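You operate a simulated robot arm through the tools that you are given. There is no shell and no other tool. Be economical: measure what you need, move in short steps, check, and stop when the job is done.

You are at the controls of a simulated robot arm. One attempt, no reset.

JOB
Open the first cabinet drawer from the left, take the rubber foot and put it inside and shut the drawer again. Then fetch the orange spanner and set it on the lid stand top. Then take the yellow tap spanner on the claw bench top and put it away on the top of the spares ledge. Then take the purple scrubbing brush on the claw bench shelf and put it away on the cabinet top. Then pull the top drawer of the spares drawer block open. Keep to this order.

The check looks at the end state, three seconds after you hand in, the way a careful person would. Anything else that was tipped, shoved, dropped, spilled or broken makes it a failure. A push-on lid holds only when it is set on centred and level and pressed home; a screw cap is set on level and turned clockwise until tight.

ROBOT AND FRAMES
A 7-joint arm with a two-finger parallel gripper on a trunk, on a base that drives. Base frame: it is fixed to the floor where the robot stands at the start and does not move with it; the origin is under the middle of the robot, x ahead of it, y to its left, z up. Readings come in m, rad, newtons and seconds.
Its first joint turns from -2.007 to 2.007 rad. Places, roughly: cabinet top [1.3, 0.1, 1]; first cabinet drawer [0.7, 0.2, 0.8]; lid stand top [-5.1, 1.2, 0.5]; orange spanner [-2.5, -0.25, 0.75]; purple scrubbing brush (10x6x8 cm) [-2, 0.3, 0.4]; rubber foot (4x4x4 cm) [-3, 0.1, 1]; top drawer of the spares drawer block [0.2, 1.2, 0.8]; top of the spares ledge (44x19 cm) [-7.54, -0.72, 1.26]; yellow tap spanner [-2.25, 0, 0.75]. Payload 3.91 kg.
Tool frame: the origin (TCP) lies between the finger pads and is the grasp point; the fingertips stand 0.03 m ahead of it; z points along the fingers, y is the line along which they close. The gripper opens to 0.11 m. The fingers are 0.02 m wide and 0.01 m thick; the gripper's body (0.048 by 0.112 m) begins 0.055 m behind the TCP.
Orientation is that of the tool frame in the base frame, as a unit quaternion [w, x, y, z]. With the fingers straight down and closing along the base's y, the tool's x points along the base's -x, its y along +y and its z along -z.

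CONTROLS
- The arm moves only by the tool move_arm. Its argument "motion" is a list of rows, each a list of 7 numbers: the turn, a rotation vector about the base's x, y, z in units of 120 degrees (1.0 is 120 degrees), then the shift along the base's x, y, z in units of 150 mm (1.0 is 150 mm), then the closure, from 0 (fully open) to 1 (shut). In form: [[rx, ry, rz, dx, dy, dz, hand], ...]. A call has 1 to 8 rows; each row is the pose to reach, as a shift and turn from the pose commanded when the call began. A call with a number of a shift or a turn outside -1 to 1 is refused whole. A row lasts 0.2 s, in which the tool goes at most 0.05 m and 0.15 rad; a call with a longer step from one row to the next is refused whole, and so is a gripper value outside its range. A pose out of reach is approached as far as the arm can. The call stops where the force on the tool passes 40 N (or 10 N more than at its start, if that is more) or the arm is blocked; 0.2 s more then pass. The fingers move at their own pace (about 0.153 m/s each) and stop on an object; they squeeze with about 35 N. The grip force told is the motor's: it shows also when the fingers shut on nothing. Time passes only in rows, and 0.2 s behind the last, so rows that repeat a pose let the fingers close. It gives the time, the measured TCP pose, the force on the tool (base axes), the opening and the grip force at its end, in the units of the frame above (readings bear some noise), with the torque about the TCP (base axes, N m) and any sound that the robot's microphone picked up.
- Cameras (640 x 400 px; columns grow to the right, rows downward): "scene" is now at [0.2149, 0.2234, 1.4677]; the picture's right is [0.24, -0.97, 0.00], its down [-0.75, -0.18, -0.64] and it looks along [0.62, 0.15, -0.77] (base axes); focal length 214 px, centre (320, 200). "wrist" rides on the gripper at [0.072, 0.017, -0.103] in the tool frame; the picture's right is [-0.23, 0.97, 0.00], its down [-0.76, -0.18, -0.62] and it looks along [-0.61, -0.14, 0.78] (tool axes); focal length 222 px, centre (320, 200). There is no depth. A picture from a camera that has moved, and an enlarged one, comes with that camera's place and axes in the base frame and with its lens.
- snapshot(camera): a new picture of that camera. No time passes.
- move_column(by): slides the trunk up (or, below 0, down) by that many m; the arm and the scene camera ride with it, the base frame stays. It gives what a move gives, with no picture.
- drive_base(legs): drives the robot by 1 to 6 legs, each [ahead, left, turn to the left] in m, m and rad, along the robot's own axes; the way and the turn of a leg run together, so that a leg with both is an arc; at most 1.5 m and 3.142 rad a leg. The arm and the cameras ride along, it lands a little off, and it stops where it bumps. It gives what a move gives.
- turn_head(pan, tilt): turns the head with the scene camera to pan (to the left, within 1.396 rad either way) and tilt (down, from -0.506 to 1.204), counted from straight ahead of the robot. It gives what a move gives.
- close_up(camera, box): a new picture of the part [left, top, right, bottom] of that camera's present view, enlarged. No time passes.
- sign_off(): hands the job in; it is judged then, once.

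Go step by step. Nothing tells you exact positions but the pictures and the camera data: compare them with the known pose of the tool, close in by small moves and look again before you grip or let go. The budget is 175 turns and 130 pictures, counting those below and the enlarged ones. Unless the task says otherwise, let go and move clear before handing in.

The tools are called after ">>>" as name(argument=value, ...) on one line, values as JSON. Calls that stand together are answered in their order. move_arm: Moves the arm, as the interface text tells. Its arguments: {"type":"object","properties":{"motion":{"type":"array"}},"required":["motion"]} The other tools are called the same way: move_column (by) slides the trunk up or down; drive_base (legs) drives the base; turn_head (pan, tilt) turns the head that bears the scene camera; snapshot (camera) takes a picture; close_up (camera, box) takes an enlarged picture of a part of a camera's view; sign_off () hands the job in.

At the start:

```text
time: 0.0
ee_pos: [0.5222, 0.1625, 1.2311]
tcp_rot: [0.0, 0.0, 1.0, 0.0]
contact_force: [-0.2, -0.1, -0.4]
moment: [-0.04, 0.0, 0.01]
gripper_width: 0.1102
grasp_force: 0.0
trunk travel left (down, up): [-0.825, 0.165]
robot x, y, heading: [0.0023, 0.0008, 0.004]
head pan, tilt: [0.241, 0.876]
```

scene: 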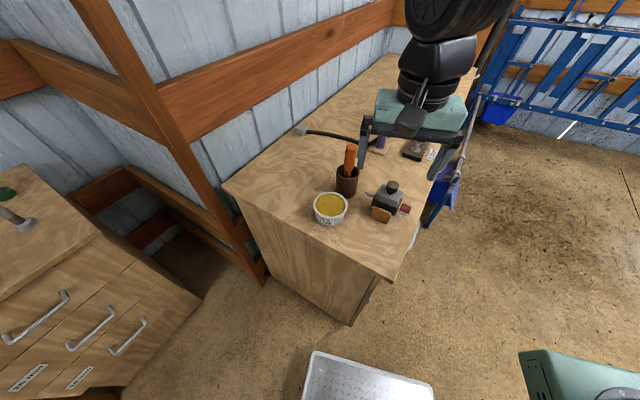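
wrist: 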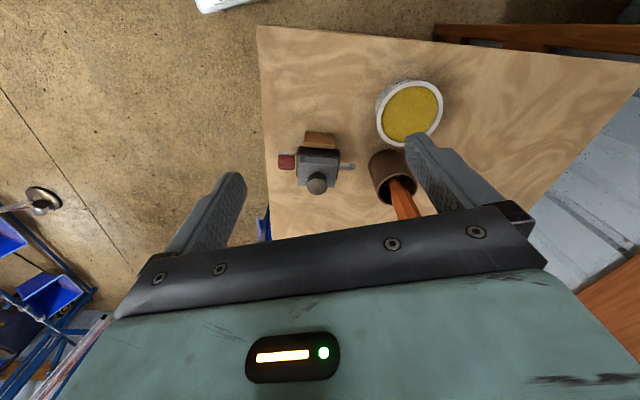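

The scene shows a cabinet ahead with its plain side towards me, and a drawer block on the left. I'll look around before moving.

>>> turn_head(pan=-0.3, tilt=0.6)

>>> snapshot(camera="scene")

>>> turn_head(pan=1.2, tilt=0.6)

>>> snapshot(camera="scene")

```text
time: 1.0
ee_pos: [0.5222, 0.1627, 1.233]
tcp_rot: [0.001, 0.0, 1.0, 0.0]
contact_force: [0.2, -0.4, -0.5]
moment: [0.02, 0.01, 0.04]
gripper_width: 0.1101
grasp_force: 0.0
trunk travel left (down, up): [-0.825, 0.165]
robot x, y, heading: [0.0026, 0.0012, 0.002]
head pan, tilt: [-0.3, 0.6]
```

```text
127 pictures are left
camera scene: at [0.2247, 0.179, 1.4906], right [-0.29, -0.96, 0.0], down [-0.54, 0.17, -0.82], along [0.79, -0.24, -0.57], focal length 214 px, centre (320, 200)
```

scene: 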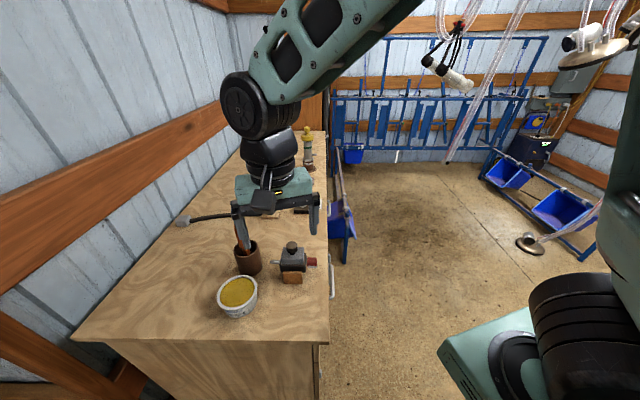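

```text
time: 2.6
ee_pos: [0.521, 0.1627, 1.2335]
tcp_rot: [0.0, 0.0, 1.0, -0.001]
contact_force: [0.0, -0.1, -1.0]
moment: [0.0, -0.01, 0.01]
gripper_width: 0.1101
grasp_force: 0.1
trunk travel left (down, up): [-0.825, 0.165]
robot x, y, heading: [-0.0017, 0.001, -0.002]
head pan, tilt: [1.201, 0.6]
```

```text
126 pictures are left
camera scene: at [0.1723, 0.2875, 1.4906], right [0.93, -0.36, 0.0], down [-0.2, -0.53, -0.83], along [0.3, 0.77, -0.56], focal length 214 px, centre (320, 200)
```

scene: 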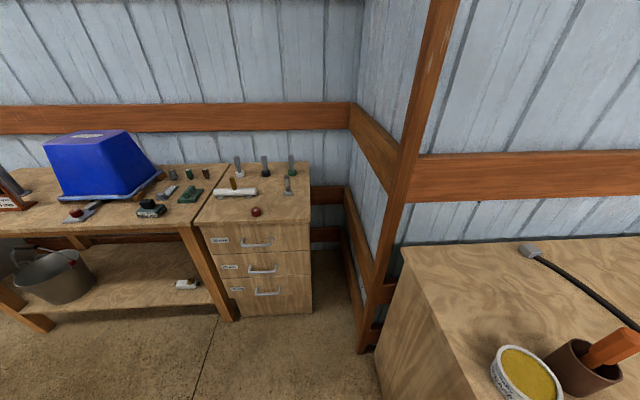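

The cabinet front faces -y (to my right), and the spares drawer block front also faces -y, over to the left. I'll raise the arm, slide right, and look at the cabinet front.

>>> move_column(by=0.1)

>>> drive_base(legs=[[0, -0.75, 0], [0, 0, 1.5708]])

>>> turn_head(pan=-0.6, tilt=0.6)

>>> snapshot(camera="scene")

```text
time: 3.9
ee_pos: [0.522, 0.1618, 1.3326]
tcp_rot: [0.0, 0.0, 1.0, 0.0]
contact_force: [-0.4, 0.1, 0.4]
moment: [-0.01, -0.01, 0.0]
gripper_width: 0.11
grasp_force: 0.0
trunk travel left (down, up): [-0.925, 0.065]
robot x, y, heading: [0.0015, -0.0036, 0.003]
head pan, tilt: [1.201, 0.6]
```

```text
time: 11.7
ee_pos: [-0.1518, -0.2049, 1.3334]
tcp_rot: [0.0, -0.692, 0.722, 0.0]
contact_force: [0.7, 1.1, -0.2]
moment: [0.0, 0.02, -0.03]
gripper_width: 0.1099
grasp_force: 0.0
trunk travel left (down, up): [-0.925, 0.065]
robot x, y, heading: [-0.0133, -0.7331, 1.53]
head pan, tilt: [1.201, 0.6]
```

```text
time: 13.5
ee_pos: [-0.1536, -0.2047, 1.3327]
tcp_rot: [0.0, -0.692, 0.722, 0.0]
contact_force: [1.4, -0.5, -0.5]
moment: [0.02, 0.03, 0.0]
gripper_width: 0.1101
grasp_force: 0.1
trunk travel left (down, up): [-0.925, 0.065]
robot x, y, heading: [-0.0113, -0.7343, 1.53]
head pan, tilt: [-0.6, 0.6]
```

```text
125 pictures are left
camera scene: at [-0.1602, -0.5117, 1.5906], right [0.8, -0.6, 0.0], down [-0.34, -0.45, -0.83], along [0.49, 0.66, -0.56], focal length 214 px, centre (320, 200)
```

scene: 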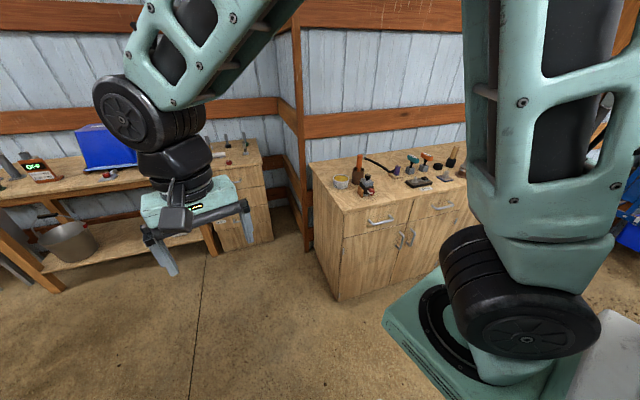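

The first drawer's handle appears at about (0.64, 0.01, 0.83) on a front facing -y. I'll move in front of it and turn the tool horizontal.

>>> drive_base(legs=[[-0.1, -0.63, 0.04]])

>>> move_arm(motion=[[0.04, 0.04, -0.04, 0, 0, 0, 0], [0.08, 0.08, -0.08, 0, 0, 0, 0], [0.12, 0.12, -0.12, 0, 0, 0, 0], [0.16, 0.16, -0.16, 0, 0, 0, 0], [0.2, 0.2, -0.2, 0, 0, 0, 0], [0.24, 0.24, -0.24, 0, 0, 0, 0], [0.28, 0.28, -0.28, 0, 0, 0, 0]])

>>> move_arm(motion=[[0.04, 0.04, -0.04, 0, 0, 0, 0], [0.08, 0.08, -0.08, 0, 0, 0, 0], [0.12, 0.12, -0.12, 0, 0, 0, 0], [0.16, 0.16, -0.16, 0, 0, 0, 0], [0.2, 0.2, -0.2, 0, 0, 0, 0], [0.24, 0.24, -0.24, 0, 0, 0, 0], [0.297, 0.297, -0.297, 0, 0, 0, 0]])

>>> turn_head(pan=0.0, tilt=0.7)

>>> snapshot(camera="scene")

```text
time: 17.0
ee_pos: [0.4546, -0.3235, 1.3327]
tcp_rot: [0.0, -0.704, 0.71, 0.001]
contact_force: [0.4, 0.0, -0.2]
moment: [0.0, 0.0, 0.0]
gripper_width: 0.1102
grasp_force: 0.0
trunk travel left (down, up): [-0.925, 0.065]
robot x, y, heading: [0.6131, -0.8468, 1.56]
head pan, tilt: [-0.6, 0.6]
```

```text
time: 18.8
ee_pos: [0.4309, -0.3689, 1.3621]
tcp_rot: [-0.073, -0.476, 0.802, 0.354]
contact_force: [-0.2, -1.6, 0.3]
moment: [0.06, -0.02, -0.07]
gripper_width: 0.11
grasp_force: 0.1
out of reach, approached as far as the arm can: row 7
trunk travel left (down, up): [-0.925, 0.065]
robot x, y, heading: [0.6127, -0.8466, 1.563]
head pan, tilt: [-0.6, 0.6]
stopped in row 7: the arm was blocked; the commanded pose is now the measured one
```

```text
refused: row 7 steps farther than a row can; nothing moved
```

```text
time: 19.8
ee_pos: [0.4316, -0.3683, 1.3613]
tcp_rot: [-0.073, -0.476, 0.802, 0.353]
contact_force: [1.0, -0.3, -0.1]
moment: [0.0, 0.04, 0.01]
gripper_width: 0.1101
grasp_force: 0.0
trunk travel left (down, up): [-0.925, 0.065]
robot x, y, heading: [0.6179, -0.846, 1.566]
head pan, tilt: [0.0, 0.7]
```

```text
124 pictures are left
camera scene: at [0.4077, -0.6177, 1.582], right [1.0, -0.01, 0.0], down [-0.01, -0.64, -0.77], along [0.01, 0.77, -0.64], focal length 214 px, centre (320, 200)
```

scene: 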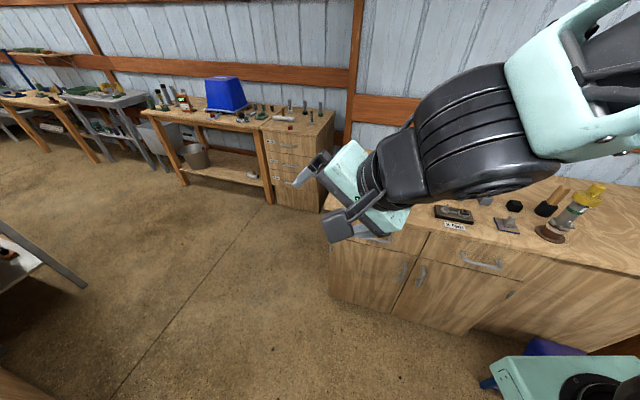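

The wrist hit a limit while turning. I'll lower and extend the tool, then carry on turning.

>>> move_arm(motion=[[0, 0, 0, 0.1, 0.1, -0.28, 0], [0, 0, 0, 0.2, 0.2, -0.56, 0], [0, 0, 0, 0.3, 0.4, -0.8, 0], [0.04, 0.04, -0.04, 0.4, 0.6, -1.0, 0], [0.08, 0.08, -0.08, 0.5, 0.8, -1.0, 0], [0.12, 0.12, -0.12, 0.6, 1.0, -1.0, 0], [0.16, 0.16, -0.16, 0.7, 1.0, -1.0, 0], [0.2, 0.2, -0.2, 0.8, 1.0, -1.0, 0]])

>>> snapshot(camera="scene")

```text
time: 21.6
ee_pos: [0.4932, -0.2219, 1.3459]
tcp_rot: [-0.062, -0.223, 0.76, 0.607]
contact_force: [0.1, 0.8, -0.2]
moment: [-0.01, 0.01, 0.02]
gripper_width: 0.11
grasp_force: 0.0
out of reach, approached as far as the arm can: row 2, 3, 4, 5, 6, 7, 8
trunk travel left (down, up): [-0.925, 0.065]
robot x, y, heading: [0.6119, -0.8511, 1.561]
head pan, tilt: [0.0, 0.7]
```

```text
123 pictures are left
camera scene: at [0.4081, -0.6173, 1.582], right [1.0, -0.01, 0.0], down [-0.01, -0.64, -0.76], along [0.01, 0.76, -0.64], focal length 214 px, centre (320, 200)
```

scene: 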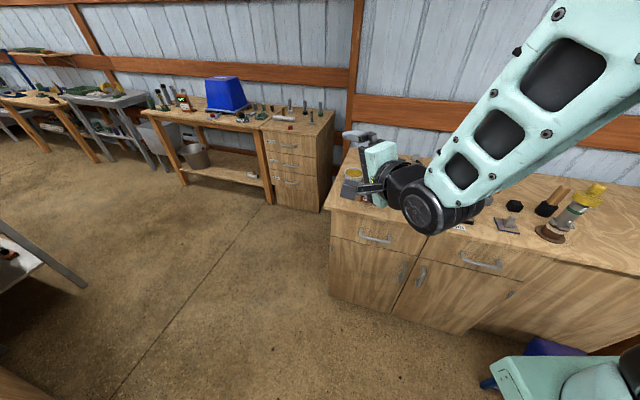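

The arm wants the tool higher relative to the shoulder for a horizontal pose. I'll lower the trunk and finish the turn.

>>> move_column(by=-0.45)

>>> move_arm(motion=[[0.025, 0.026, -0.048, 0, 0, 0, 0], [0.05, 0.054, -0.096, 0, 0, 0, 0], [0.075, 0.08, -0.144, 0, 0, 0, 0], [0.104, 0.11, -0.195, 0, 0, 0, 0]])

>>> snapshot(camera="scene")

>>> snapshot(camera="wrist")

```text
refused: -0.45 is not a number from -0.4 to 0.4
```

```text
time: 22.6
ee_pos: [0.5172, -0.241, 1.4009]
tcp_rot: [-0.001, 0.0, 0.708, 0.706]
contact_force: [1.4, 0.2, 0.1]
moment: [0.03, -0.03, 0.01]
gripper_width: 0.1099
grasp_force: 0.0
out of reach, approached as far as the arm can: row 1, 2, 3, 4
trunk travel left (down, up): [-0.925, 0.065]
robot x, y, heading: [0.6145, -0.8446, 1.566]
head pan, tilt: [0.0, 0.7]
```

```text
122 pictures are left
camera scene: at [0.4077, -0.6175, 1.582], right [1.0, -0.01, 0.0], down [0.0, -0.64, -0.76], along [0.01, 0.76, -0.64], focal length 214 px, centre (320, 200)
```

scene: 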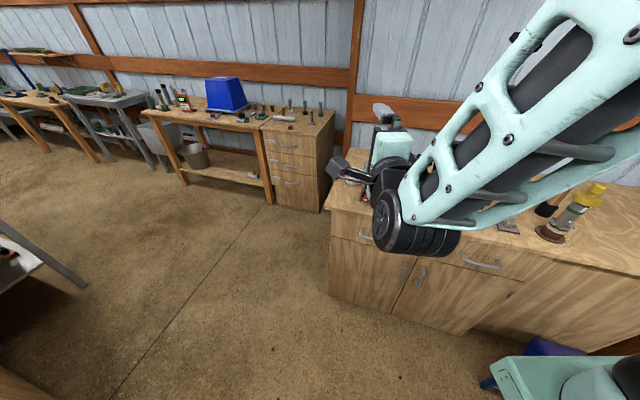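

```text
121 pictures are left
camera wrist: at [0.4449, -0.3454, 1.4172], right [0.23, 0.0, 0.97], down [0.76, -0.62, -0.18], along [0.61, 0.78, -0.14], focal length 222 px, centre (320, 200)
```

wrist: 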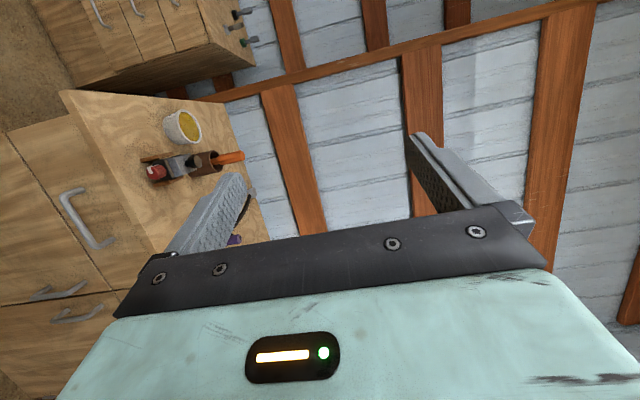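

The tool is now horizontal with fingers closing vertically. I'll lower the trunk toward the handle height (about 0.80).

>>> move_column(by=-0.4)

>>> move_column(by=-0.2)

>>> snapshot(camera="wrist")

>>> snapshot(camera="scene")

```text
time: 26.5
ee_pos: [0.5167, -0.2413, 0.9999]
tcp_rot: [-0.001, 0.0, 0.709, 0.706]
contact_force: [-0.2, 0.4, -0.3]
moment: [0.02, -0.02, -0.04]
gripper_width: 0.11
grasp_force: 0.1
trunk travel left (down, up): [-0.525, 0.465]
robot x, y, heading: [0.6151, -0.8451, 1.562]
head pan, tilt: [0.0, 0.7]
```

```text
time: 28.6
ee_pos: [0.5167, -0.2405, 0.8001]
tcp_rot: [-0.001, 0.0, 0.708, 0.706]
contact_force: [-0.8, -0.6, -0.3]
moment: [0.03, -0.03, -0.01]
gripper_width: 0.1101
grasp_force: 0.0
trunk travel left (down, up): [-0.325, 0.665]
robot x, y, heading: [0.6099, -0.844, 1.564]
head pan, tilt: [0.0, 0.7]
```

```text
120 pictures are left
camera wrist: at [0.4447, -0.3455, 0.8171], right [0.23, 0.0, 0.97], down [0.76, -0.62, -0.18], along [0.61, 0.78, -0.15], focal length 222 px, centre (320, 200)
```

wrist: 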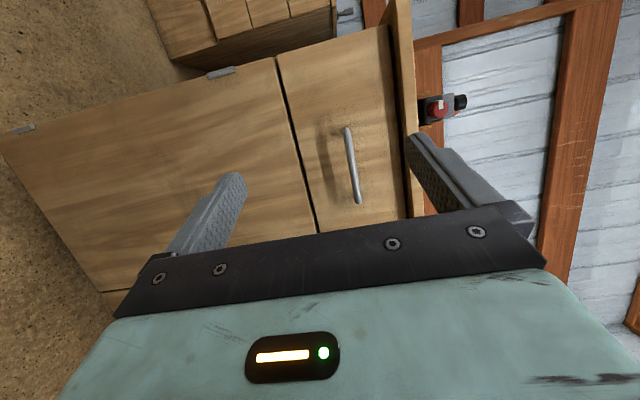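

```text
119 pictures are left
camera scene: at [0.4076, -0.6176, 0.982], right [1.0, -0.01, 0.0], down [0.0, -0.64, -0.76], along [0.01, 0.76, -0.64], focal length 214 px, centre (320, 200)
```

scene: 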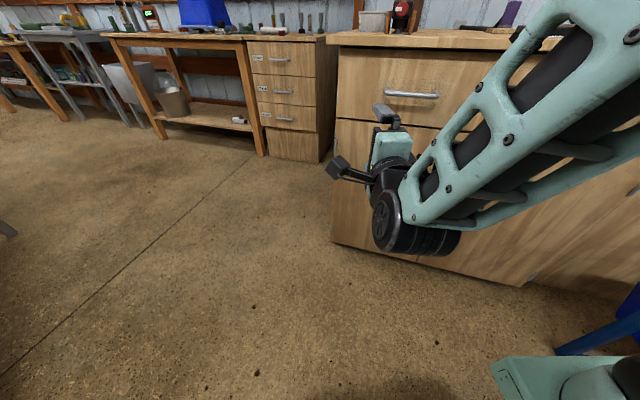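

From two views the handle bar is at (0.668, 0.024, 0.825). I'll align x and z, then drive a bit closer.

>>> move_arm(motion=[[0, 0, 0, 0.3, 0, 0.05, 0], [0, 0, 0, 0.6, 0, 0.1, 0], [0, 0, 0, 0.85, 0, 0.17, 0], [0, 0, 0, 1.0, 0, 0.17, 0], [0, 0, 0, 1.0, 0, 0.17, 0]])

>>> drive_base(legs=[[0.17, 0, 0]])

>>> snapshot(camera="wrist")

```text
time: 29.8
ee_pos: [0.6352, -0.1784, 0.853]
tcp_rot: [-0.001, 0.0, 0.708, 0.706]
contact_force: [-0.2, 0.1, -0.2]
moment: [0.04, -0.01, -0.03]
gripper_width: 0.1099
grasp_force: 0.0
out of reach, approached as far as the arm can: row 1, 2, 3, 4, 5
trunk travel left (down, up): [-0.325, 0.665]
robot x, y, heading: [0.6128, -0.8438, 1.565]
head pan, tilt: [0.0, 0.7]
```

```text
time: 31.3
ee_pos: [0.637, -0.0064, 0.8518]
tcp_rot: [0.0, 0.001, 0.709, 0.705]
contact_force: [0.3, 0.2, 0.3]
moment: [0.03, -0.01, 0.03]
gripper_width: 0.1098
grasp_force: 0.1
trunk travel left (down, up): [-0.325, 0.665]
robot x, y, heading: [0.6155, -0.6741, 1.566]
head pan, tilt: [0.0, 0.7]
```

```text
118 pictures are left
camera wrist: at [0.5644, -0.1103, 0.8689], right [0.23, 0.0, 0.97], down [0.76, -0.62, -0.18], along [0.61, 0.78, -0.15], focal length 222 px, centre (320, 200)
```

wrist: 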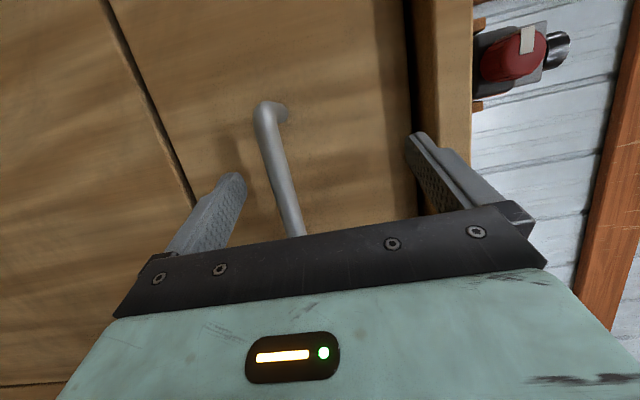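

The bar lies between the fingers, a little below centre. I'll lower by 3 cm and move forward to the bar.

>>> move_column(by=-0.031)

>>> drive_base(legs=[[0.025, 0, 0]])

>>> snapshot(camera="wrist")

```text
time: 32.1
ee_pos: [0.6365, -0.0062, 0.8213]
tcp_rot: [-0.001, 0.001, 0.708, 0.706]
contact_force: [0.5, -0.5, 0.1]
moment: [0.03, -0.02, -0.04]
gripper_width: 0.1101
grasp_force: 0.1
trunk travel left (down, up): [-0.294, 0.696]
robot x, y, heading: [0.6127, -0.6721, 1.561]
head pan, tilt: [0.0, 0.7]
```

```text
time: 32.9
ee_pos: [0.6367, 0.0183, 0.8215]
tcp_rot: [-0.001, 0.0, 0.709, 0.706]
contact_force: [0.9, -10.5, -1.3]
moment: [0.57, 0.09, -0.08]
gripper_width: 0.1098
grasp_force: 0.0
trunk travel left (down, up): [-0.294, 0.696]
robot x, y, heading: [0.6112, -0.6475, 1.564]
head pan, tilt: [0.0, 0.7]
```

```text
117 pictures are left
camera wrist: at [0.5646, -0.0858, 0.838], right [0.23, 0.0, 0.97], down [0.76, -0.62, -0.18], along [0.61, 0.78, -0.15], focal length 222 px, centre (320, 200)
```

wrist: 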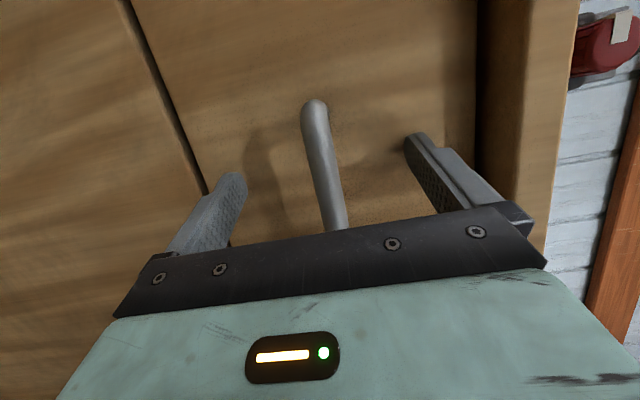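

The fingertips touch the drawer front, with the bar centred between the fingers. I'll back off slightly and close.

>>> move_arm(motion=[[0, 0, 0, 0, -0.04, 0, 0.3], [0, 0, 0, 0, -0.04, 0, 0.7], [0, 0, 0, 0, -0.04, 0, 1], [0, 0, 0, 0, -0.04, 0, 1]])

```text
time: 33.9
ee_pos: [0.6348, 0.0174, 0.8277]
tcp_rot: [-0.001, 0.001, 0.706, 0.708]
contact_force: [0.6, 0.0, 33.0]
moment: [-0.35, -0.26, -0.03]
gripper_width: 0.0137
grasp_force: 45.1
out of reach, approached as far as the arm can: row 1, 2, 3, 4
trunk travel left (down, up): [-0.294, 0.696]
robot x, y, heading: [0.6151, -0.6451, 1.563]
head pan, tilt: [0.0, 0.7]
```

Gripped on the handle. I'll pull the drawer open by backing the base slowly.

>>> move_column(by=0.004)

>>> drive_base(legs=[[-0.12, 0, 0]])

>>> snapshot(camera="wrist")

```text
time: 34.4
ee_pos: [0.635, 0.0166, 0.8258]
tcp_rot: [0.0, -0.001, 0.71, 0.704]
contact_force: [-1.4, 0.6, 13.4]
moment: [-0.17, 0.15, -0.59]
gripper_width: 0.0137
grasp_force: 44.4
trunk travel left (down, up): [-0.298, 0.692]
robot x, y, heading: [0.6145, -0.6477, 1.557]
head pan, tilt: [0.0, 0.7]
```

```text
time: 35.3
ee_pos: [0.6255, -0.0162, 0.8263]
tcp_rot: [-0.007, -0.009, 0.71, 0.704]
contact_force: [-0.8, 2.1, -2.3]
moment: [0.13, 0.24, 0.08]
gripper_width: 0.0135
grasp_force: 45.2
trunk travel left (down, up): [-0.298, 0.692]
robot x, y, heading: [0.6136, -0.6833, 1.563]
head pan, tilt: [0.0, 0.7]
stopped in leg 1: the force on the tool passed its limit (the readings are from after the stop); the commanded pose is now the measured one
```

```text
116 pictures are left
camera wrist: at [0.5557, -0.1228, 0.8439], right [0.23, 0.01, 0.97], down [0.78, -0.61, -0.17], along [0.59, 0.79, -0.15], focal length 222 px, centre (320, 200)
```

wrist: 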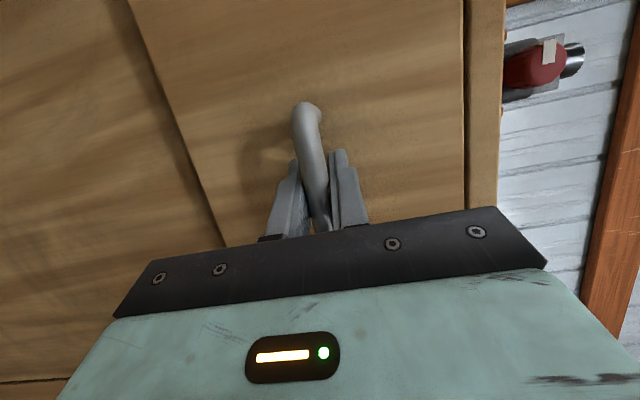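

The pull stopped on force after about 3 cm. I'll continue slowly with the arm.

>>> move_arm(motion=[[0, 0, 0, 0, -0.1, 0, 1], [0, 0, 0, 0, -0.2, 0, 1], [0, 0, 0, 0, -0.3, 0, 1], [0, 0, 0, 0, -0.4, 0, 1], [0, 0, 0, 0, -0.5, 0, 1], [0, 0, 0, 0, -0.6, 0, 1], [0, 0, 0, 0, -0.7, 0, 1]])

>>> snapshot(camera="wrist")

>>> snapshot(camera="scene")

```text
time: 35.9
ee_pos: [0.6219, -0.0263, 0.8269]
tcp_rot: [-0.002, -0.005, 0.716, 0.698]
contact_force: [-0.3, -2.4, -11.0]
moment: [0.36, 0.84, 0.17]
gripper_width: 0.0137
grasp_force: 44.5
out of reach, approached as far as the arm can: row 1, 2
trunk travel left (down, up): [-0.298, 0.692]
robot x, y, heading: [0.6123, -0.6817, 1.566]
head pan, tilt: [0.0, 0.7]
stopped in row 2: the force on the tool passed its limit (the readings are from after the stop); the commanded pose is now the measured one
```

```text
115 pictures are left
camera wrist: at [0.5513, -0.1311, 0.8457], right [0.22, 0.03, 0.97], down [0.77, -0.62, -0.16], along [0.6, 0.78, -0.16], focal length 222 px, centre (320, 200)
```

wrist: 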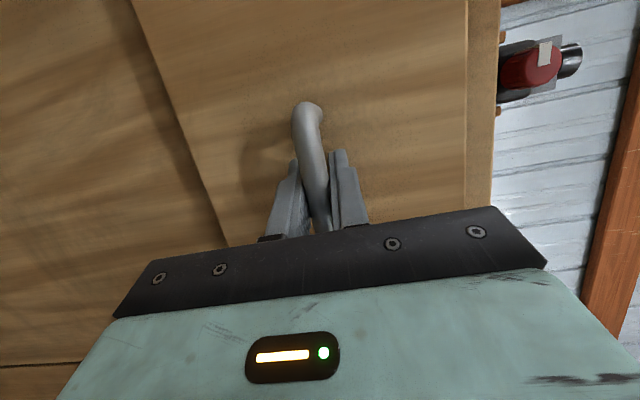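

```text
114 pictures are left
camera scene: at [0.4089, -0.4532, 0.955], right [1.0, -0.01, 0.0], down [-0.01, -0.64, -0.76], along [0.01, 0.76, -0.64], focal length 214 px, centre (320, 200)
```

scene: 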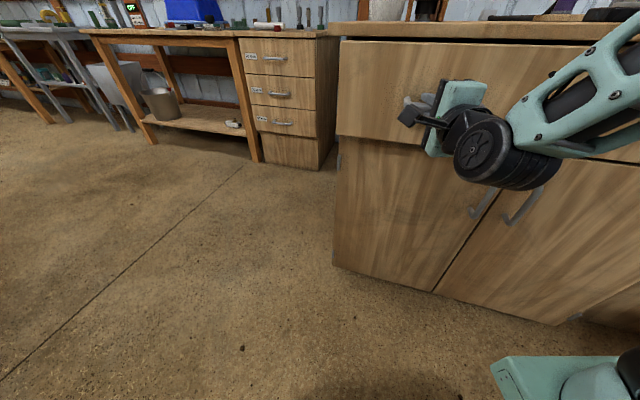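

The drawer has come out a few centimetres. I'll pull with the base in small legs so the arm keeps its shape.

>>> drive_base(legs=[[-0.05, 0, 0]])

>>> drive_base(legs=[[-0.05, 0, 0]])

>>> drive_base(legs=[[-0.05, 0, 0]])

```text
time: 36.7
ee_pos: [0.6144, -0.0534, 0.8258]
tcp_rot: [-0.007, -0.012, 0.716, 0.698]
contact_force: [-1.9, 2.5, -4.3]
moment: [0.34, 0.96, 0.09]
gripper_width: 0.0135
grasp_force: 44.8
trunk travel left (down, up): [-0.298, 0.692]
robot x, y, heading: [0.6121, -0.7054, 1.561]
head pan, tilt: [0.0, 0.7]
stopped in leg 1: the force on the tool passed its limit (the readings are from after the stop); the commanded pose is now the measured one
```

```text
time: 37.6
ee_pos: [0.6049, -0.0841, 0.8266]
tcp_rot: [-0.016, -0.021, 0.716, 0.697]
contact_force: [-1.1, 3.0, -3.5]
moment: [0.3, 1.0, 0.09]
gripper_width: 0.0138
grasp_force: 45.0
trunk travel left (down, up): [-0.298, 0.692]
robot x, y, heading: [0.6134, -0.7372, 1.567]
head pan, tilt: [0.0, 0.7]
stopped in leg 1: the force on the tool passed its limit (the readings are from after the stop); the commanded pose is now the measured one
```

```text
time: 38.5
ee_pos: [0.5968, -0.1145, 0.826]
tcp_rot: [-0.022, -0.03, 0.716, 0.697]
contact_force: [-0.3, 2.5, -2.8]
moment: [0.31, 0.98, -0.04]
gripper_width: 0.0137
grasp_force: 45.1
trunk travel left (down, up): [-0.298, 0.692]
robot x, y, heading: [0.6132, -0.7674, 1.56]
head pan, tilt: [0.0, 0.7]
stopped in leg 1: the force on the tool passed its limit (the readings are from after the stop); the commanded pose is now the measured one
```

The drawer is about 13 cm open, but the grip is sliding along the bar. I'll regrip nearer the middle of the handle.

>>> move_arm(motion=[[0, 0, 0, 0, 0, 0, 0.5], [0, 0, 0, 0, 0, 0, 0.5], [0, 0, 0, 0.2, 0, 0, 0.5], [0, 0, 0, 0.4, 0, 0, 0.5], [0, 0, 0, 0.5, 0, 0, 0.5]])

>>> snapshot(camera="wrist")

```text
time: 39.7
ee_pos: [0.6667, -0.0934, 0.8387]
tcp_rot: [-0.02, -0.029, 0.717, 0.696]
contact_force: [-0.8, -1.0, -0.7]
moment: [0.02, -0.02, 0.02]
gripper_width: 0.0551
grasp_force: 0.0
out of reach, approached as far as the arm can: row 3, 4, 5
trunk travel left (down, up): [-0.298, 0.692]
robot x, y, heading: [0.6129, -0.7691, 1.562]
head pan, tilt: [0.0, 0.7]
```

```text
113 pictures are left
camera wrist: at [0.6025, -0.2026, 0.8566], right [0.21, 0.04, 0.98], down [0.81, -0.57, -0.15], along [0.55, 0.82, -0.16], focal length 222 px, centre (320, 200)
```

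wrist: 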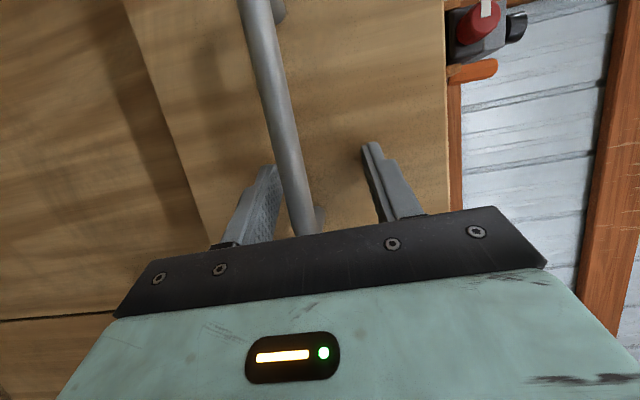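

The handle spans roughly x 0.585–0.673. I'll move back to about 0.645, lower slightly, and grip.

>>> move_column(by=-0.013)

>>> move_arm(motion=[[0, 0, 0, -0.1, 0, 0, 0.5], [0, 0, 0, -0.13, 0, 0, 0.5], [0, 0, 0, -0.13, 0, 0, 1], [0, 0, 0, -0.13, 0, 0, 1], [0, 0, 0, -0.13, 0, 0, 1]])

>>> drive_base(legs=[[-0.05, 0, 0]])

>>> drive_base(legs=[[-0.05, 0, 0]])

>>> drive_base(legs=[[-0.05, 0, 0]])

```text
time: 40.3
ee_pos: [0.6665, -0.0941, 0.8244]
tcp_rot: [-0.021, -0.03, 0.716, 0.697]
contact_force: [0.5, -0.9, 0.5]
moment: [-0.04, 0.02, -0.02]
gripper_width: 0.0549
grasp_force: 0.1
trunk travel left (down, up): [-0.285, 0.705]
robot x, y, heading: [0.6123, -0.7656, 1.567]
head pan, tilt: [0.0, 0.7]
```

```text
time: 41.5
ee_pos: [0.6475, -0.0949, 0.8273]
tcp_rot: [-0.022, -0.031, 0.715, 0.698]
contact_force: [-2.0, 2.2, 11.9]
moment: [0.27, 1.04, -0.12]
gripper_width: 0.0139
grasp_force: 45.2
trunk travel left (down, up): [-0.285, 0.705]
robot x, y, heading: [0.6134, -0.766, 1.567]
head pan, tilt: [0.0, 0.7]
```

```text
time: 42.4
ee_pos: [0.6374, -0.1241, 0.8277]
tcp_rot: [-0.027, -0.039, 0.715, 0.697]
contact_force: [-0.3, -0.4, -2.0]
moment: [0.37, 0.94, 0.08]
gripper_width: 0.0139
grasp_force: 45.6
trunk travel left (down, up): [-0.285, 0.705]
robot x, y, heading: [0.607, -0.7963, 1.565]
head pan, tilt: [0.0, 0.7]
stopped in leg 1: the force on the tool passed its limit (the readings are from after the stop); the commanded pose is now the measured one
```

```text
time: 43.3
ee_pos: [0.6291, -0.153, 0.8269]
tcp_rot: [-0.034, -0.046, 0.715, 0.697]
contact_force: [-1.2, 0.2, -3.1]
moment: [0.3, 0.99, 0.12]
gripper_width: 0.0141
grasp_force: 45.0
trunk travel left (down, up): [-0.285, 0.705]
robot x, y, heading: [0.6119, -0.8273, 1.569]
head pan, tilt: [0.0, 0.7]
stopped in leg 1: the force on the tool passed its limit (the readings are from after the stop); the commanded pose is now the measured one
```

```text
time: 44.2
ee_pos: [0.6202, -0.1869, 0.8269]
tcp_rot: [-0.04, -0.057, 0.714, 0.697]
contact_force: [-1.2, 1.6, -3.0]
moment: [0.33, 0.99, 0.04]
gripper_width: 0.0139
grasp_force: 45.1
trunk travel left (down, up): [-0.285, 0.705]
robot x, y, heading: [0.6077, -0.8568, 1.573]
head pan, tilt: [0.0, 0.7]
stopped in leg 1: the force on the tool passed its limit (the readings are from after the stop); the commanded pose is now the measured one
```

The drawer is about 22 cm open. I'll let go and back straight away, then look.

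>>> move_arm(motion=[[0, 0, 0, 0, 0, 0, 0.3], [0, 0, 0, 0, 0, 0, 0.0], [0, 0, 0, 0, 0, 0, 0.0]])

>>> drive_base(legs=[[-0.3, 0, 0]])

>>> move_column(by=0.4)

>>> snapshot(camera="scene")

```text
time: 45.0
ee_pos: [0.6209, -0.187, 0.8273]
tcp_rot: [-0.038, -0.056, 0.714, 0.697]
contact_force: [0.5, -0.4, 0.3]
moment: [0.04, 0.0, 0.0]
gripper_width: 0.11
grasp_force: 0.0
trunk travel left (down, up): [-0.285, 0.705]
robot x, y, heading: [0.606, -0.8577, 1.57]
head pan, tilt: [0.0, 0.7]
```

```text
time: 47.0
ee_pos: [0.6152, -0.4879, 0.8271]
tcp_rot: [-0.041, -0.06, 0.714, 0.697]
contact_force: [0.0, 1.0, -0.4]
moment: [0.03, 0.03, 0.03]
gripper_width: 0.1101
grasp_force: 0.2
trunk travel left (down, up): [-0.285, 0.705]
robot x, y, heading: [0.6086, -1.1595, 1.578]
head pan, tilt: [0.0, 0.7]
```

```text
time: 50.9
ee_pos: [0.6159, -0.4883, 1.2271]
tcp_rot: [-0.04, -0.06, 0.714, 0.696]
contact_force: [-0.7, 0.6, -0.8]
moment: [-0.02, 0.01, 0.03]
gripper_width: 0.11
grasp_force: 0.0
trunk travel left (down, up): [-0.685, 0.305]
robot x, y, heading: [0.6088, -1.1573, 1.573]
head pan, tilt: [0.0, 0.7]
```

```text
112 pictures are left
camera scene: at [0.4024, -0.9318, 1.342], right [1.0, 0.0, 0.0], down [0.0, -0.64, -0.76], along [0.0, 0.76, -0.64], focal length 214 px, centre (320, 200)
```

scene: 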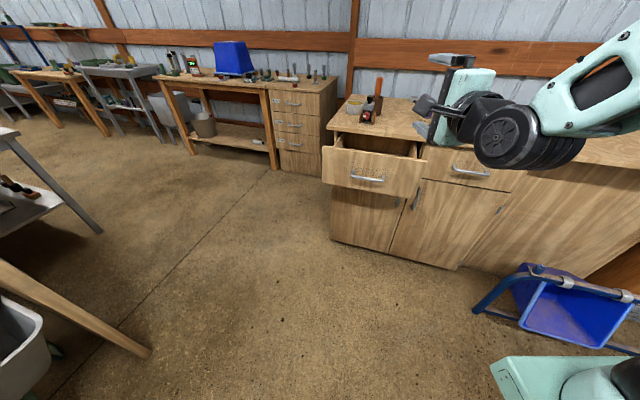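

The drawer is open. Now I look toward -x for the bench with the foot and spanners.

>>> turn_head(pan=1.39, tilt=0.4)

>>> snapshot(camera="scene")

```text
time: 52.4
ee_pos: [0.6159, -0.4867, 1.2267]
tcp_rot: [-0.042, -0.059, 0.714, 0.697]
contact_force: [0.0, 0.1, -1.4]
moment: [0.01, 0.01, 0.01]
gripper_width: 0.1101
grasp_force: 0.0
trunk travel left (down, up): [-0.685, 0.305]
robot x, y, heading: [0.6129, -1.1584, 1.574]
head pan, tilt: [1.389, 0.4]
```

```text
111 pictures are left
camera scene: at [0.3116, -1.0004, 1.3688], right [0.18, 0.98, 0.0], down [0.38, -0.07, -0.92], along [-0.91, 0.16, -0.39], focal length 214 px, centre (320, 200)
```

scene: 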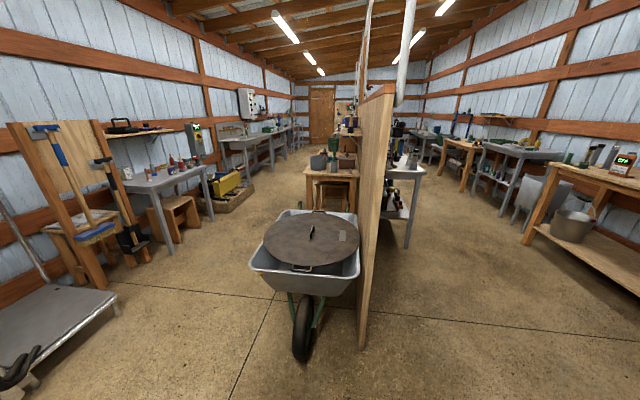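

I see a partition along x with the claw bench on its far (+y) side, so I'll go around through the gap near the spares block. First I fold the arm back to tool-down.

>>> move_arm(motion=[[-0.041, -0.041, 0.041, 0, 0, 0, 0], [-0.082, -0.082, 0.082, 0, 0, 0, 0], [-0.123, -0.123, 0.123, 0, 0, 0, 0], [-0.164, -0.164, 0.164, 0, 0, 0, 0], [-0.205, -0.205, 0.205, 0, 0, 0, 0], [-0.246, -0.246, 0.246, 0, 0, 0, 0], [-0.287, -0.287, 0.287, 0, 0, 0, 0], [-0.328, -0.328, 0.328, 0, 0, 0, 0]])

>>> move_arm(motion=[[-0.041, -0.041, 0.041, 0, -0.1, 0, 0], [-0.082, -0.082, 0.082, 0, -0.3, 0, 0], [-0.123, -0.123, 0.123, 0, -0.5, 0, 0], [-0.164, -0.164, 0.164, 0, -0.7, 0, 0], [-0.205, -0.205, 0.205, 0, -0.9, 0, 0], [-0.246, -0.246, 0.246, 0, -1.0, 0, 0]])

>>> turn_head(pan=0.3, tilt=1.2)

>>> snapshot(camera="scene")

```text
time: 54.2
ee_pos: [0.6162, -0.4868, 1.2274]
tcp_rot: [-0.048, -0.492, 0.811, 0.312]
contact_force: [0.5, 0.0, 0.5]
moment: [-0.01, 0.02, 0.02]
gripper_width: 0.11
grasp_force: 0.0
trunk travel left (down, up): [-0.685, 0.305]
robot x, y, heading: [0.608, -1.1571, 1.574]
head pan, tilt: [1.389, 0.4]
```

```text
time: 55.6
ee_pos: [0.6175, -0.64, 1.2268]
tcp_rot: [0.042, 0.712, -0.699, 0.055]
contact_force: [0.3, 0.3, 0.5]
moment: [-0.01, 0.01, 0.02]
gripper_width: 0.1101
grasp_force: 0.0
trunk travel left (down, up): [-0.685, 0.305]
robot x, y, heading: [0.6135, -1.1589, 1.579]
head pan, tilt: [1.389, 0.4]
```

```text
time: 56.9
ee_pos: [0.6164, -0.6387, 1.227]
tcp_rot: [0.042, 0.712, -0.699, 0.053]
contact_force: [-0.5, -0.1, 0.6]
moment: [0.03, 0.0, -0.01]
gripper_width: 0.1101
grasp_force: 0.0
trunk travel left (down, up): [-0.685, 0.305]
robot x, y, heading: [0.6121, -1.1583, 1.578]
head pan, tilt: [0.3, 1.201]
```

```text
110 pictures are left
camera scene: at [0.3859, -0.9634, 1.306], right [0.95, 0.3, 0.0], down [0.28, -0.89, -0.36], along [-0.11, 0.35, -0.93], focal length 214 px, centre (320, 200)
```

scene: 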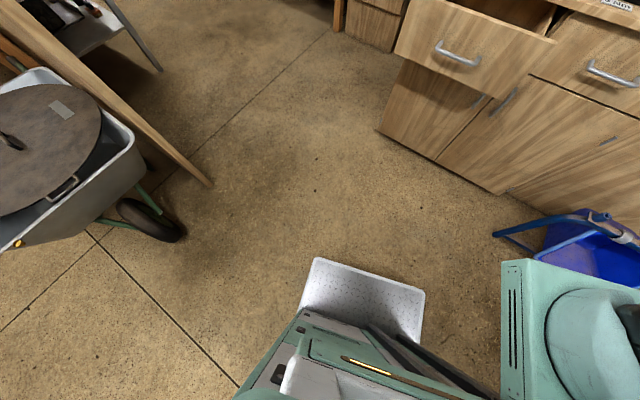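

The base is about ±0.27 wide and 0.30 long ahead, and the gap between partition and cabinet is about 0.9 m. I'll go through it and look down the aisle.

>>> drive_base(legs=[[0, 0.64, 0], [1.3, 0, 0]])

>>> turn_head(pan=1.39, tilt=0.7)

>>> snapshot(camera="scene")

```text
time: 66.6
ee_pos: [-0.0038, 0.6383, 1.2268]
tcp_rot: [-0.042, -0.704, 0.707, -0.053]
contact_force: [-0.3, 0.8, 0.4]
moment: [0.02, 0.0, 0.0]
gripper_width: 0.1103
grasp_force: 0.0
trunk travel left (down, up): [-0.685, 0.305]
robot x, y, heading: [-0.0224, 0.1205, 1.552]
head pan, tilt: [0.3, 1.201]
```

```text
time: 67.9
ee_pos: [-0.0029, 0.6383, 1.2271]
tcp_rot: [-0.043, -0.704, 0.707, -0.053]
contact_force: [-0.5, 1.0, -0.6]
moment: [0.0, 0.01, 0.0]
gripper_width: 0.1099
grasp_force: 0.0
trunk travel left (down, up): [-0.685, 0.305]
robot x, y, heading: [-0.0232, 0.1155, 1.557]
head pan, tilt: [1.389, 0.7]
```

```text
109 pictures are left
camera scene: at [-0.3097, 0.2832, 1.342], right [0.2, 0.98, 0.0], down [0.63, -0.13, -0.76], along [-0.75, 0.15, -0.64], focal length 214 px, centre (320, 200)
```

scene: 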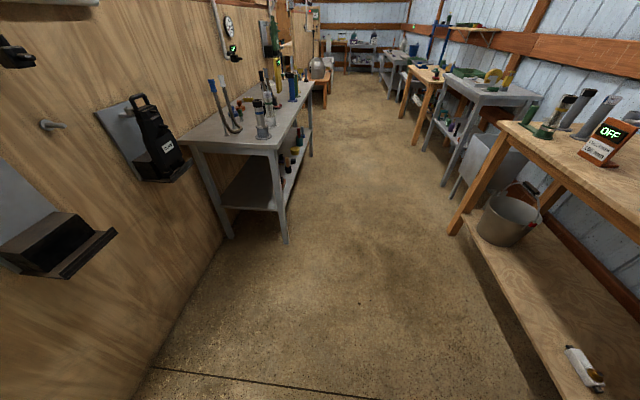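

Claw bench front edge is at about y≈0.27, starting at x≈-1.45, with an aisle about 1.1 m wide. I'll turn into the aisle facing -x and drive beside the bench.

>>> drive_base(legs=[[0.35, 0.12, 0], [0, 0, 1.585], [1.2, -0.3, 0]])

>>> turn_head(pan=0.7, tilt=0.6)

>>> snapshot(camera="scene")

```text
time: 80.0
ee_pos: [-1.8509, 0.9228, 1.2272]
tcp_rot: [-0.006, 0.997, -0.032, 0.067]
contact_force: [0.8, 0.0, -0.7]
moment: [0.01, 0.03, 0.0]
gripper_width: 0.11
grasp_force: 0.0
trunk travel left (down, up): [-0.685, 0.305]
robot x, y, heading: [-1.3347, 0.8705, 3.063]
head pan, tilt: [1.389, 0.7]
```

```text
time: 81.0
ee_pos: [-1.8506, 0.9233, 1.2269]
tcp_rot: [-0.006, 0.997, -0.032, 0.068]
contact_force: [1.4, -0.5, -0.3]
moment: [0.01, 0.0, -0.01]
gripper_width: 0.1097
grasp_force: 0.0
trunk travel left (down, up): [-0.685, 0.305]
robot x, y, heading: [-1.3344, 0.8728, 3.06]
head pan, tilt: [0.7, 0.6]
```

```text
108 pictures are left
camera scene: at [-1.567, 0.6285, 1.3506], right [-0.58, 0.81, 0.0], down [0.46, 0.33, -0.82], along [-0.67, -0.48, -0.57], focal length 214 px, centre (320, 200)
```

scene: 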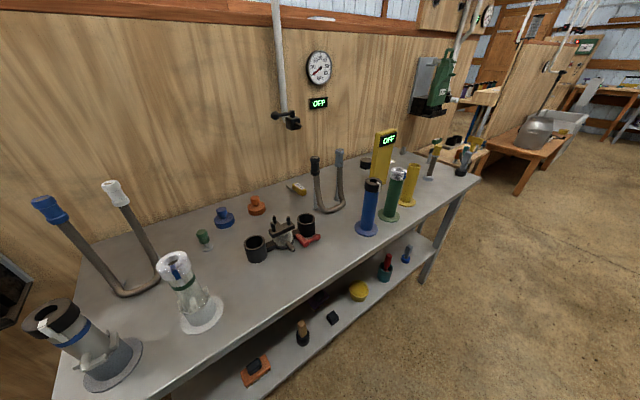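

I see the claw bench with many items; I'll zoom to identify the spanners and the foot.

>>> close_up(camera="scene", box=[180, 160, 360, 272])

>>> close_up(camera="scene", box=[340, 60, 500, 240])

```text
3.56 times, centred on (270, 216) of scene
camera zoom: at [-1.567, 0.6285, 1.3506], right [-0.58, 0.81, 0.0], down [0.46, 0.33, -0.82], along [-0.67, -0.48, -0.57], focal length 763 px, centre (498, 143)
```

zoom: 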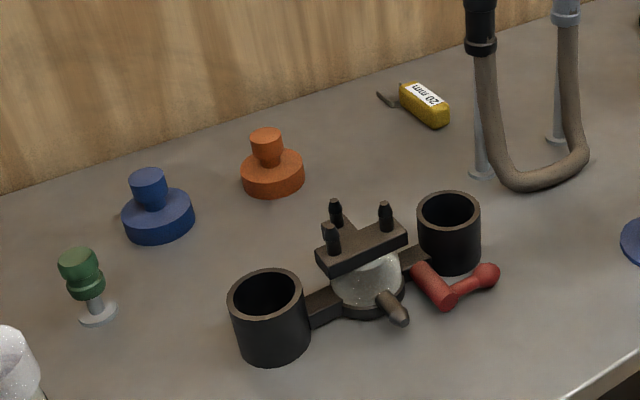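

```text
2.22 times, centred on (420, 150) of scene
camera zoom: at [-1.567, 0.6285, 1.3506], right [-0.58, 0.81, 0.0], down [0.46, 0.33, -0.82], along [-0.67, -0.48, -0.57], focal length 477 px, centre (98, 311)
```

zoom: 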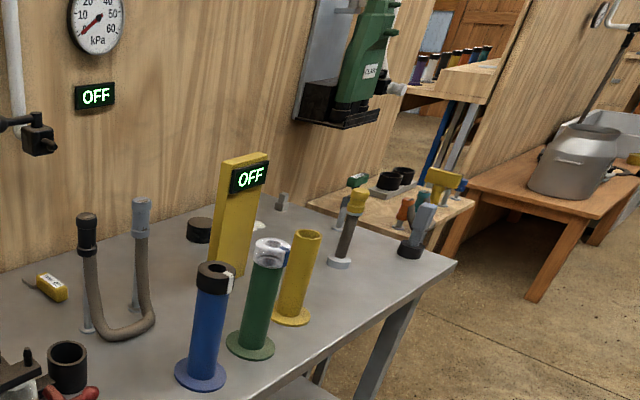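

Benches are rotated about 18° clockwise from the base axes. The yellow spanner (yellow "20 mm" tool) is at about (-2.29,-0.05). The orange spanner and foot positions lie behind the partition, so I'll drive around to the other side.

>>> drive_base(legs=[[-1.15, 0.2, 0], [0, 0, 1.65], [1.0, 0.1, 0], [1.15, 0.07, 0], [0, 0, -1.88]])

>>> turn_head(pan=-0.2, tilt=0.5)

>>> snapshot(camera="scene")

```text
time: 105.7
ee_pos: [-0.5311, -1.4625, 1.2259]
tcp_rot: [-0.001, 0.993, -0.1, 0.069]
contact_force: [0.0, 0.2, -1.2]
moment: [0.0, -0.03, -0.01]
gripper_width: 0.1101
grasp_force: 0.0
trunk travel left (down, up): [-0.685, 0.305]
robot x, y, heading: [-0.0303, -1.5808, 2.927]
head pan, tilt: [0.7, 0.6]
```

```text
time: 106.8
ee_pos: [-0.5305, -1.4614, 1.226]
tcp_rot: [-0.002, 0.993, -0.098, 0.069]
contact_force: [-0.5, -0.5, -0.3]
moment: [-0.01, 0.0, -0.01]
gripper_width: 0.1103
grasp_force: 0.0
trunk travel left (down, up): [-0.685, 0.305]
robot x, y, heading: [-0.0256, -1.5827, 2.925]
head pan, tilt: [-0.201, 0.499]
```

```text
105 pictures are left
camera scene: at [-0.2937, -1.715, 1.3597], right [0.4, 0.92, 0.0], down [0.44, -0.19, -0.88], along [-0.8, 0.35, -0.48], focal length 214 px, centre (320, 200)
```

scene: 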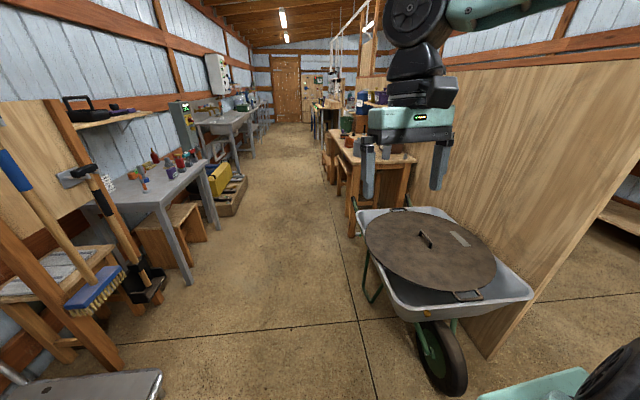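

The aisle is clear on the left. I'll shift away from the wheelbarrow, align with the bench, and drive alongside the wooden bench.

>>> drive_base(legs=[[0.0, 0.28, -0.098], [1.3, 0, 0]])

>>> turn_head(pan=-0.5, tilt=0.4)

>>> snapshot(camera="scene")

```text
time: 115.0
ee_pos: [-1.8425, -1.2649, 1.227]
tcp_rot: [0.003, 0.986, -0.155, 0.068]
contact_force: [0.4, 0.5, -1.0]
moment: [-0.02, 0.02, -0.03]
gripper_width: 0.11
grasp_force: 0.1
trunk travel left (down, up): [-0.685, 0.305]
robot x, y, heading: [-1.3545, -1.4407, 2.816]
head pan, tilt: [-0.201, 0.499]
```

```text
time: 115.8
ee_pos: [-1.8445, -1.2656, 1.2265]
tcp_rot: [0.003, 0.986, -0.154, 0.068]
contact_force: [0.5, 0.6, 0.0]
moment: [-0.02, 0.01, -0.02]
gripper_width: 0.1098
grasp_force: 0.0
trunk travel left (down, up): [-0.685, 0.305]
robot x, y, heading: [-1.354, -1.4405, 2.817]
head pan, tilt: [-0.499, 0.4]
```

```text
104 pictures are left
camera scene: at [-1.6194, -1.52, 1.3688], right [0.73, 0.68, 0.0], down [0.26, -0.29, -0.92], along [-0.63, 0.68, -0.39], focal length 214 px, centre (320, 200)
```

scene: 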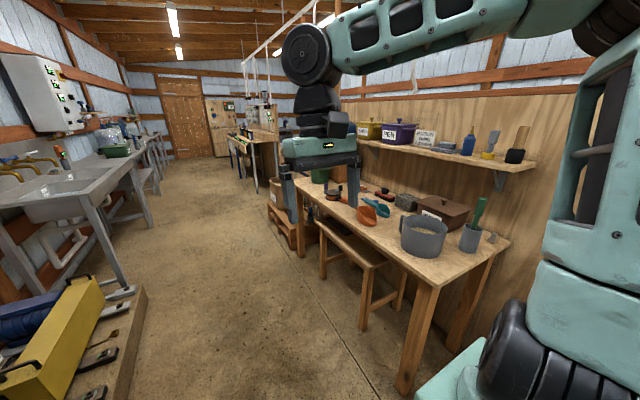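

I see a wooden bench with a shelf above; zooming in.

>>> close_up(camera="scene", box=[280, 110, 430, 230])

>>> close_up(camera="scene", box=[380, 100, 540, 200])

```text
3.33 times, centred on (355, 170) of scene
camera zoom: at [-1.6194, -1.52, 1.3688], right [0.73, 0.68, 0.0], down [0.26, -0.29, -0.92], along [-0.63, 0.68, -0.39], focal length 715 px, centre (203, 300)
```

zoom: 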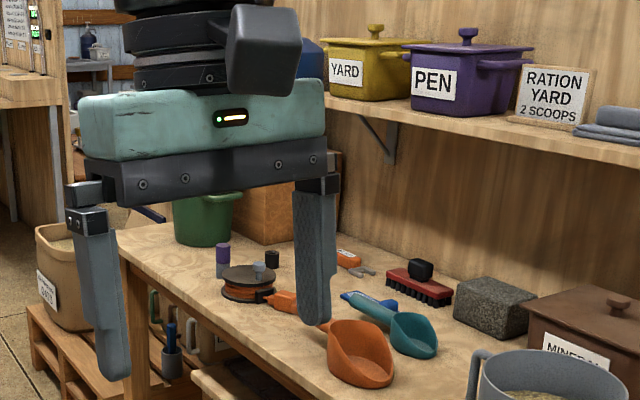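

```text
4.00 times, centred on (460, 150) of scene
camera zoom: at [-1.6194, -1.52, 1.3688], right [0.73, 0.68, 0.0], down [0.26, -0.29, -0.92], along [-0.63, 0.68, -0.39], focal length 858 px, centre (-240, 400)
```

zoom: 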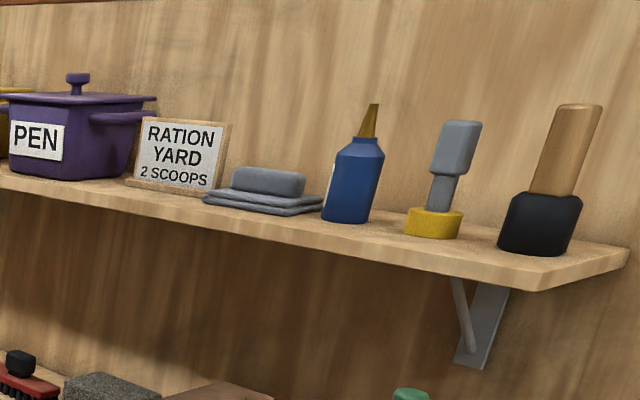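

The orange spanner is on the bench near (-2.45,-0.1). The foot should be on the far part of the shelf; I'll drive further along to see it.

>>> drive_base(legs=[[1.1, 0.0, 0.01]])

>>> turn_head(pan=-1.1, tilt=0.4)

>>> snapshot(camera="scene")

```text
time: 121.6
ee_pos: [-2.9117, -0.9255, 1.2266]
tcp_rot: [0.002, 0.987, -0.146, 0.07]
contact_force: [0.7, -0.5, 0.7]
moment: [0.01, 0.02, -0.01]
gripper_width: 0.1098
grasp_force: 0.0
trunk travel left (down, up): [-0.685, 0.305]
robot x, y, heading: [-2.4225, -1.0867, 2.837]
head pan, tilt: [-0.499, 0.4]
```

```text
time: 122.6
ee_pos: [-2.9108, -0.925, 1.2268]
tcp_rot: [0.002, 0.987, -0.145, 0.068]
contact_force: [-0.6, 0.4, -0.1]
moment: [-0.01, -0.02, 0.03]
gripper_width: 0.11
grasp_force: 0.0
trunk travel left (down, up): [-0.685, 0.305]
robot x, y, heading: [-2.4195, -1.0906, 2.833]
head pan, tilt: [-1.1, 0.4]
```

```text
101 pictures are left
camera scene: at [-2.6342, -1.1515, 1.3688], right [0.99, 0.16, 0.0], down [0.06, -0.38, -0.92], along [-0.15, 0.91, -0.39], focal length 214 px, centre (320, 200)
```

scene: 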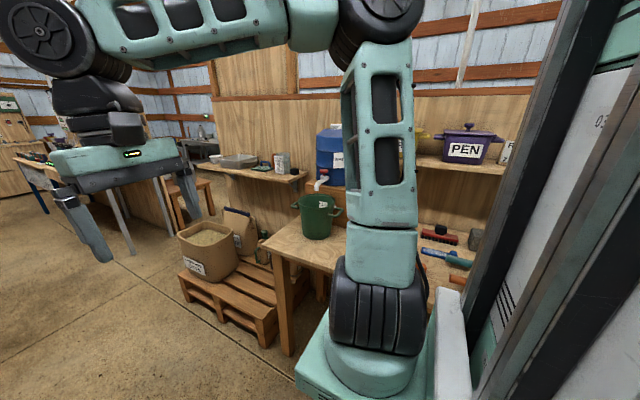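

There's another shelf at about (-3.2, 0.04, 1.0); zooming.

>>> close_up(camera="scene", box=[200, 130, 340, 210])

```text
4.57 times, centred on (270, 170) of scene
camera zoom: at [-2.6342, -1.1515, 1.3688], right [0.99, 0.16, 0.0], down [0.06, -0.38, -0.92], along [-0.15, 0.91, -0.39], focal length 980 px, centre (549, 337)
```

zoom: 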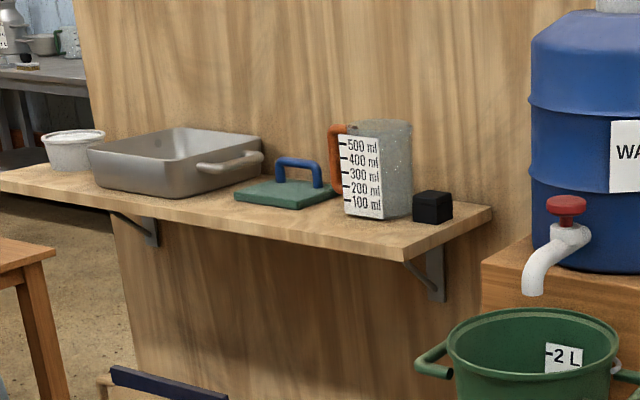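

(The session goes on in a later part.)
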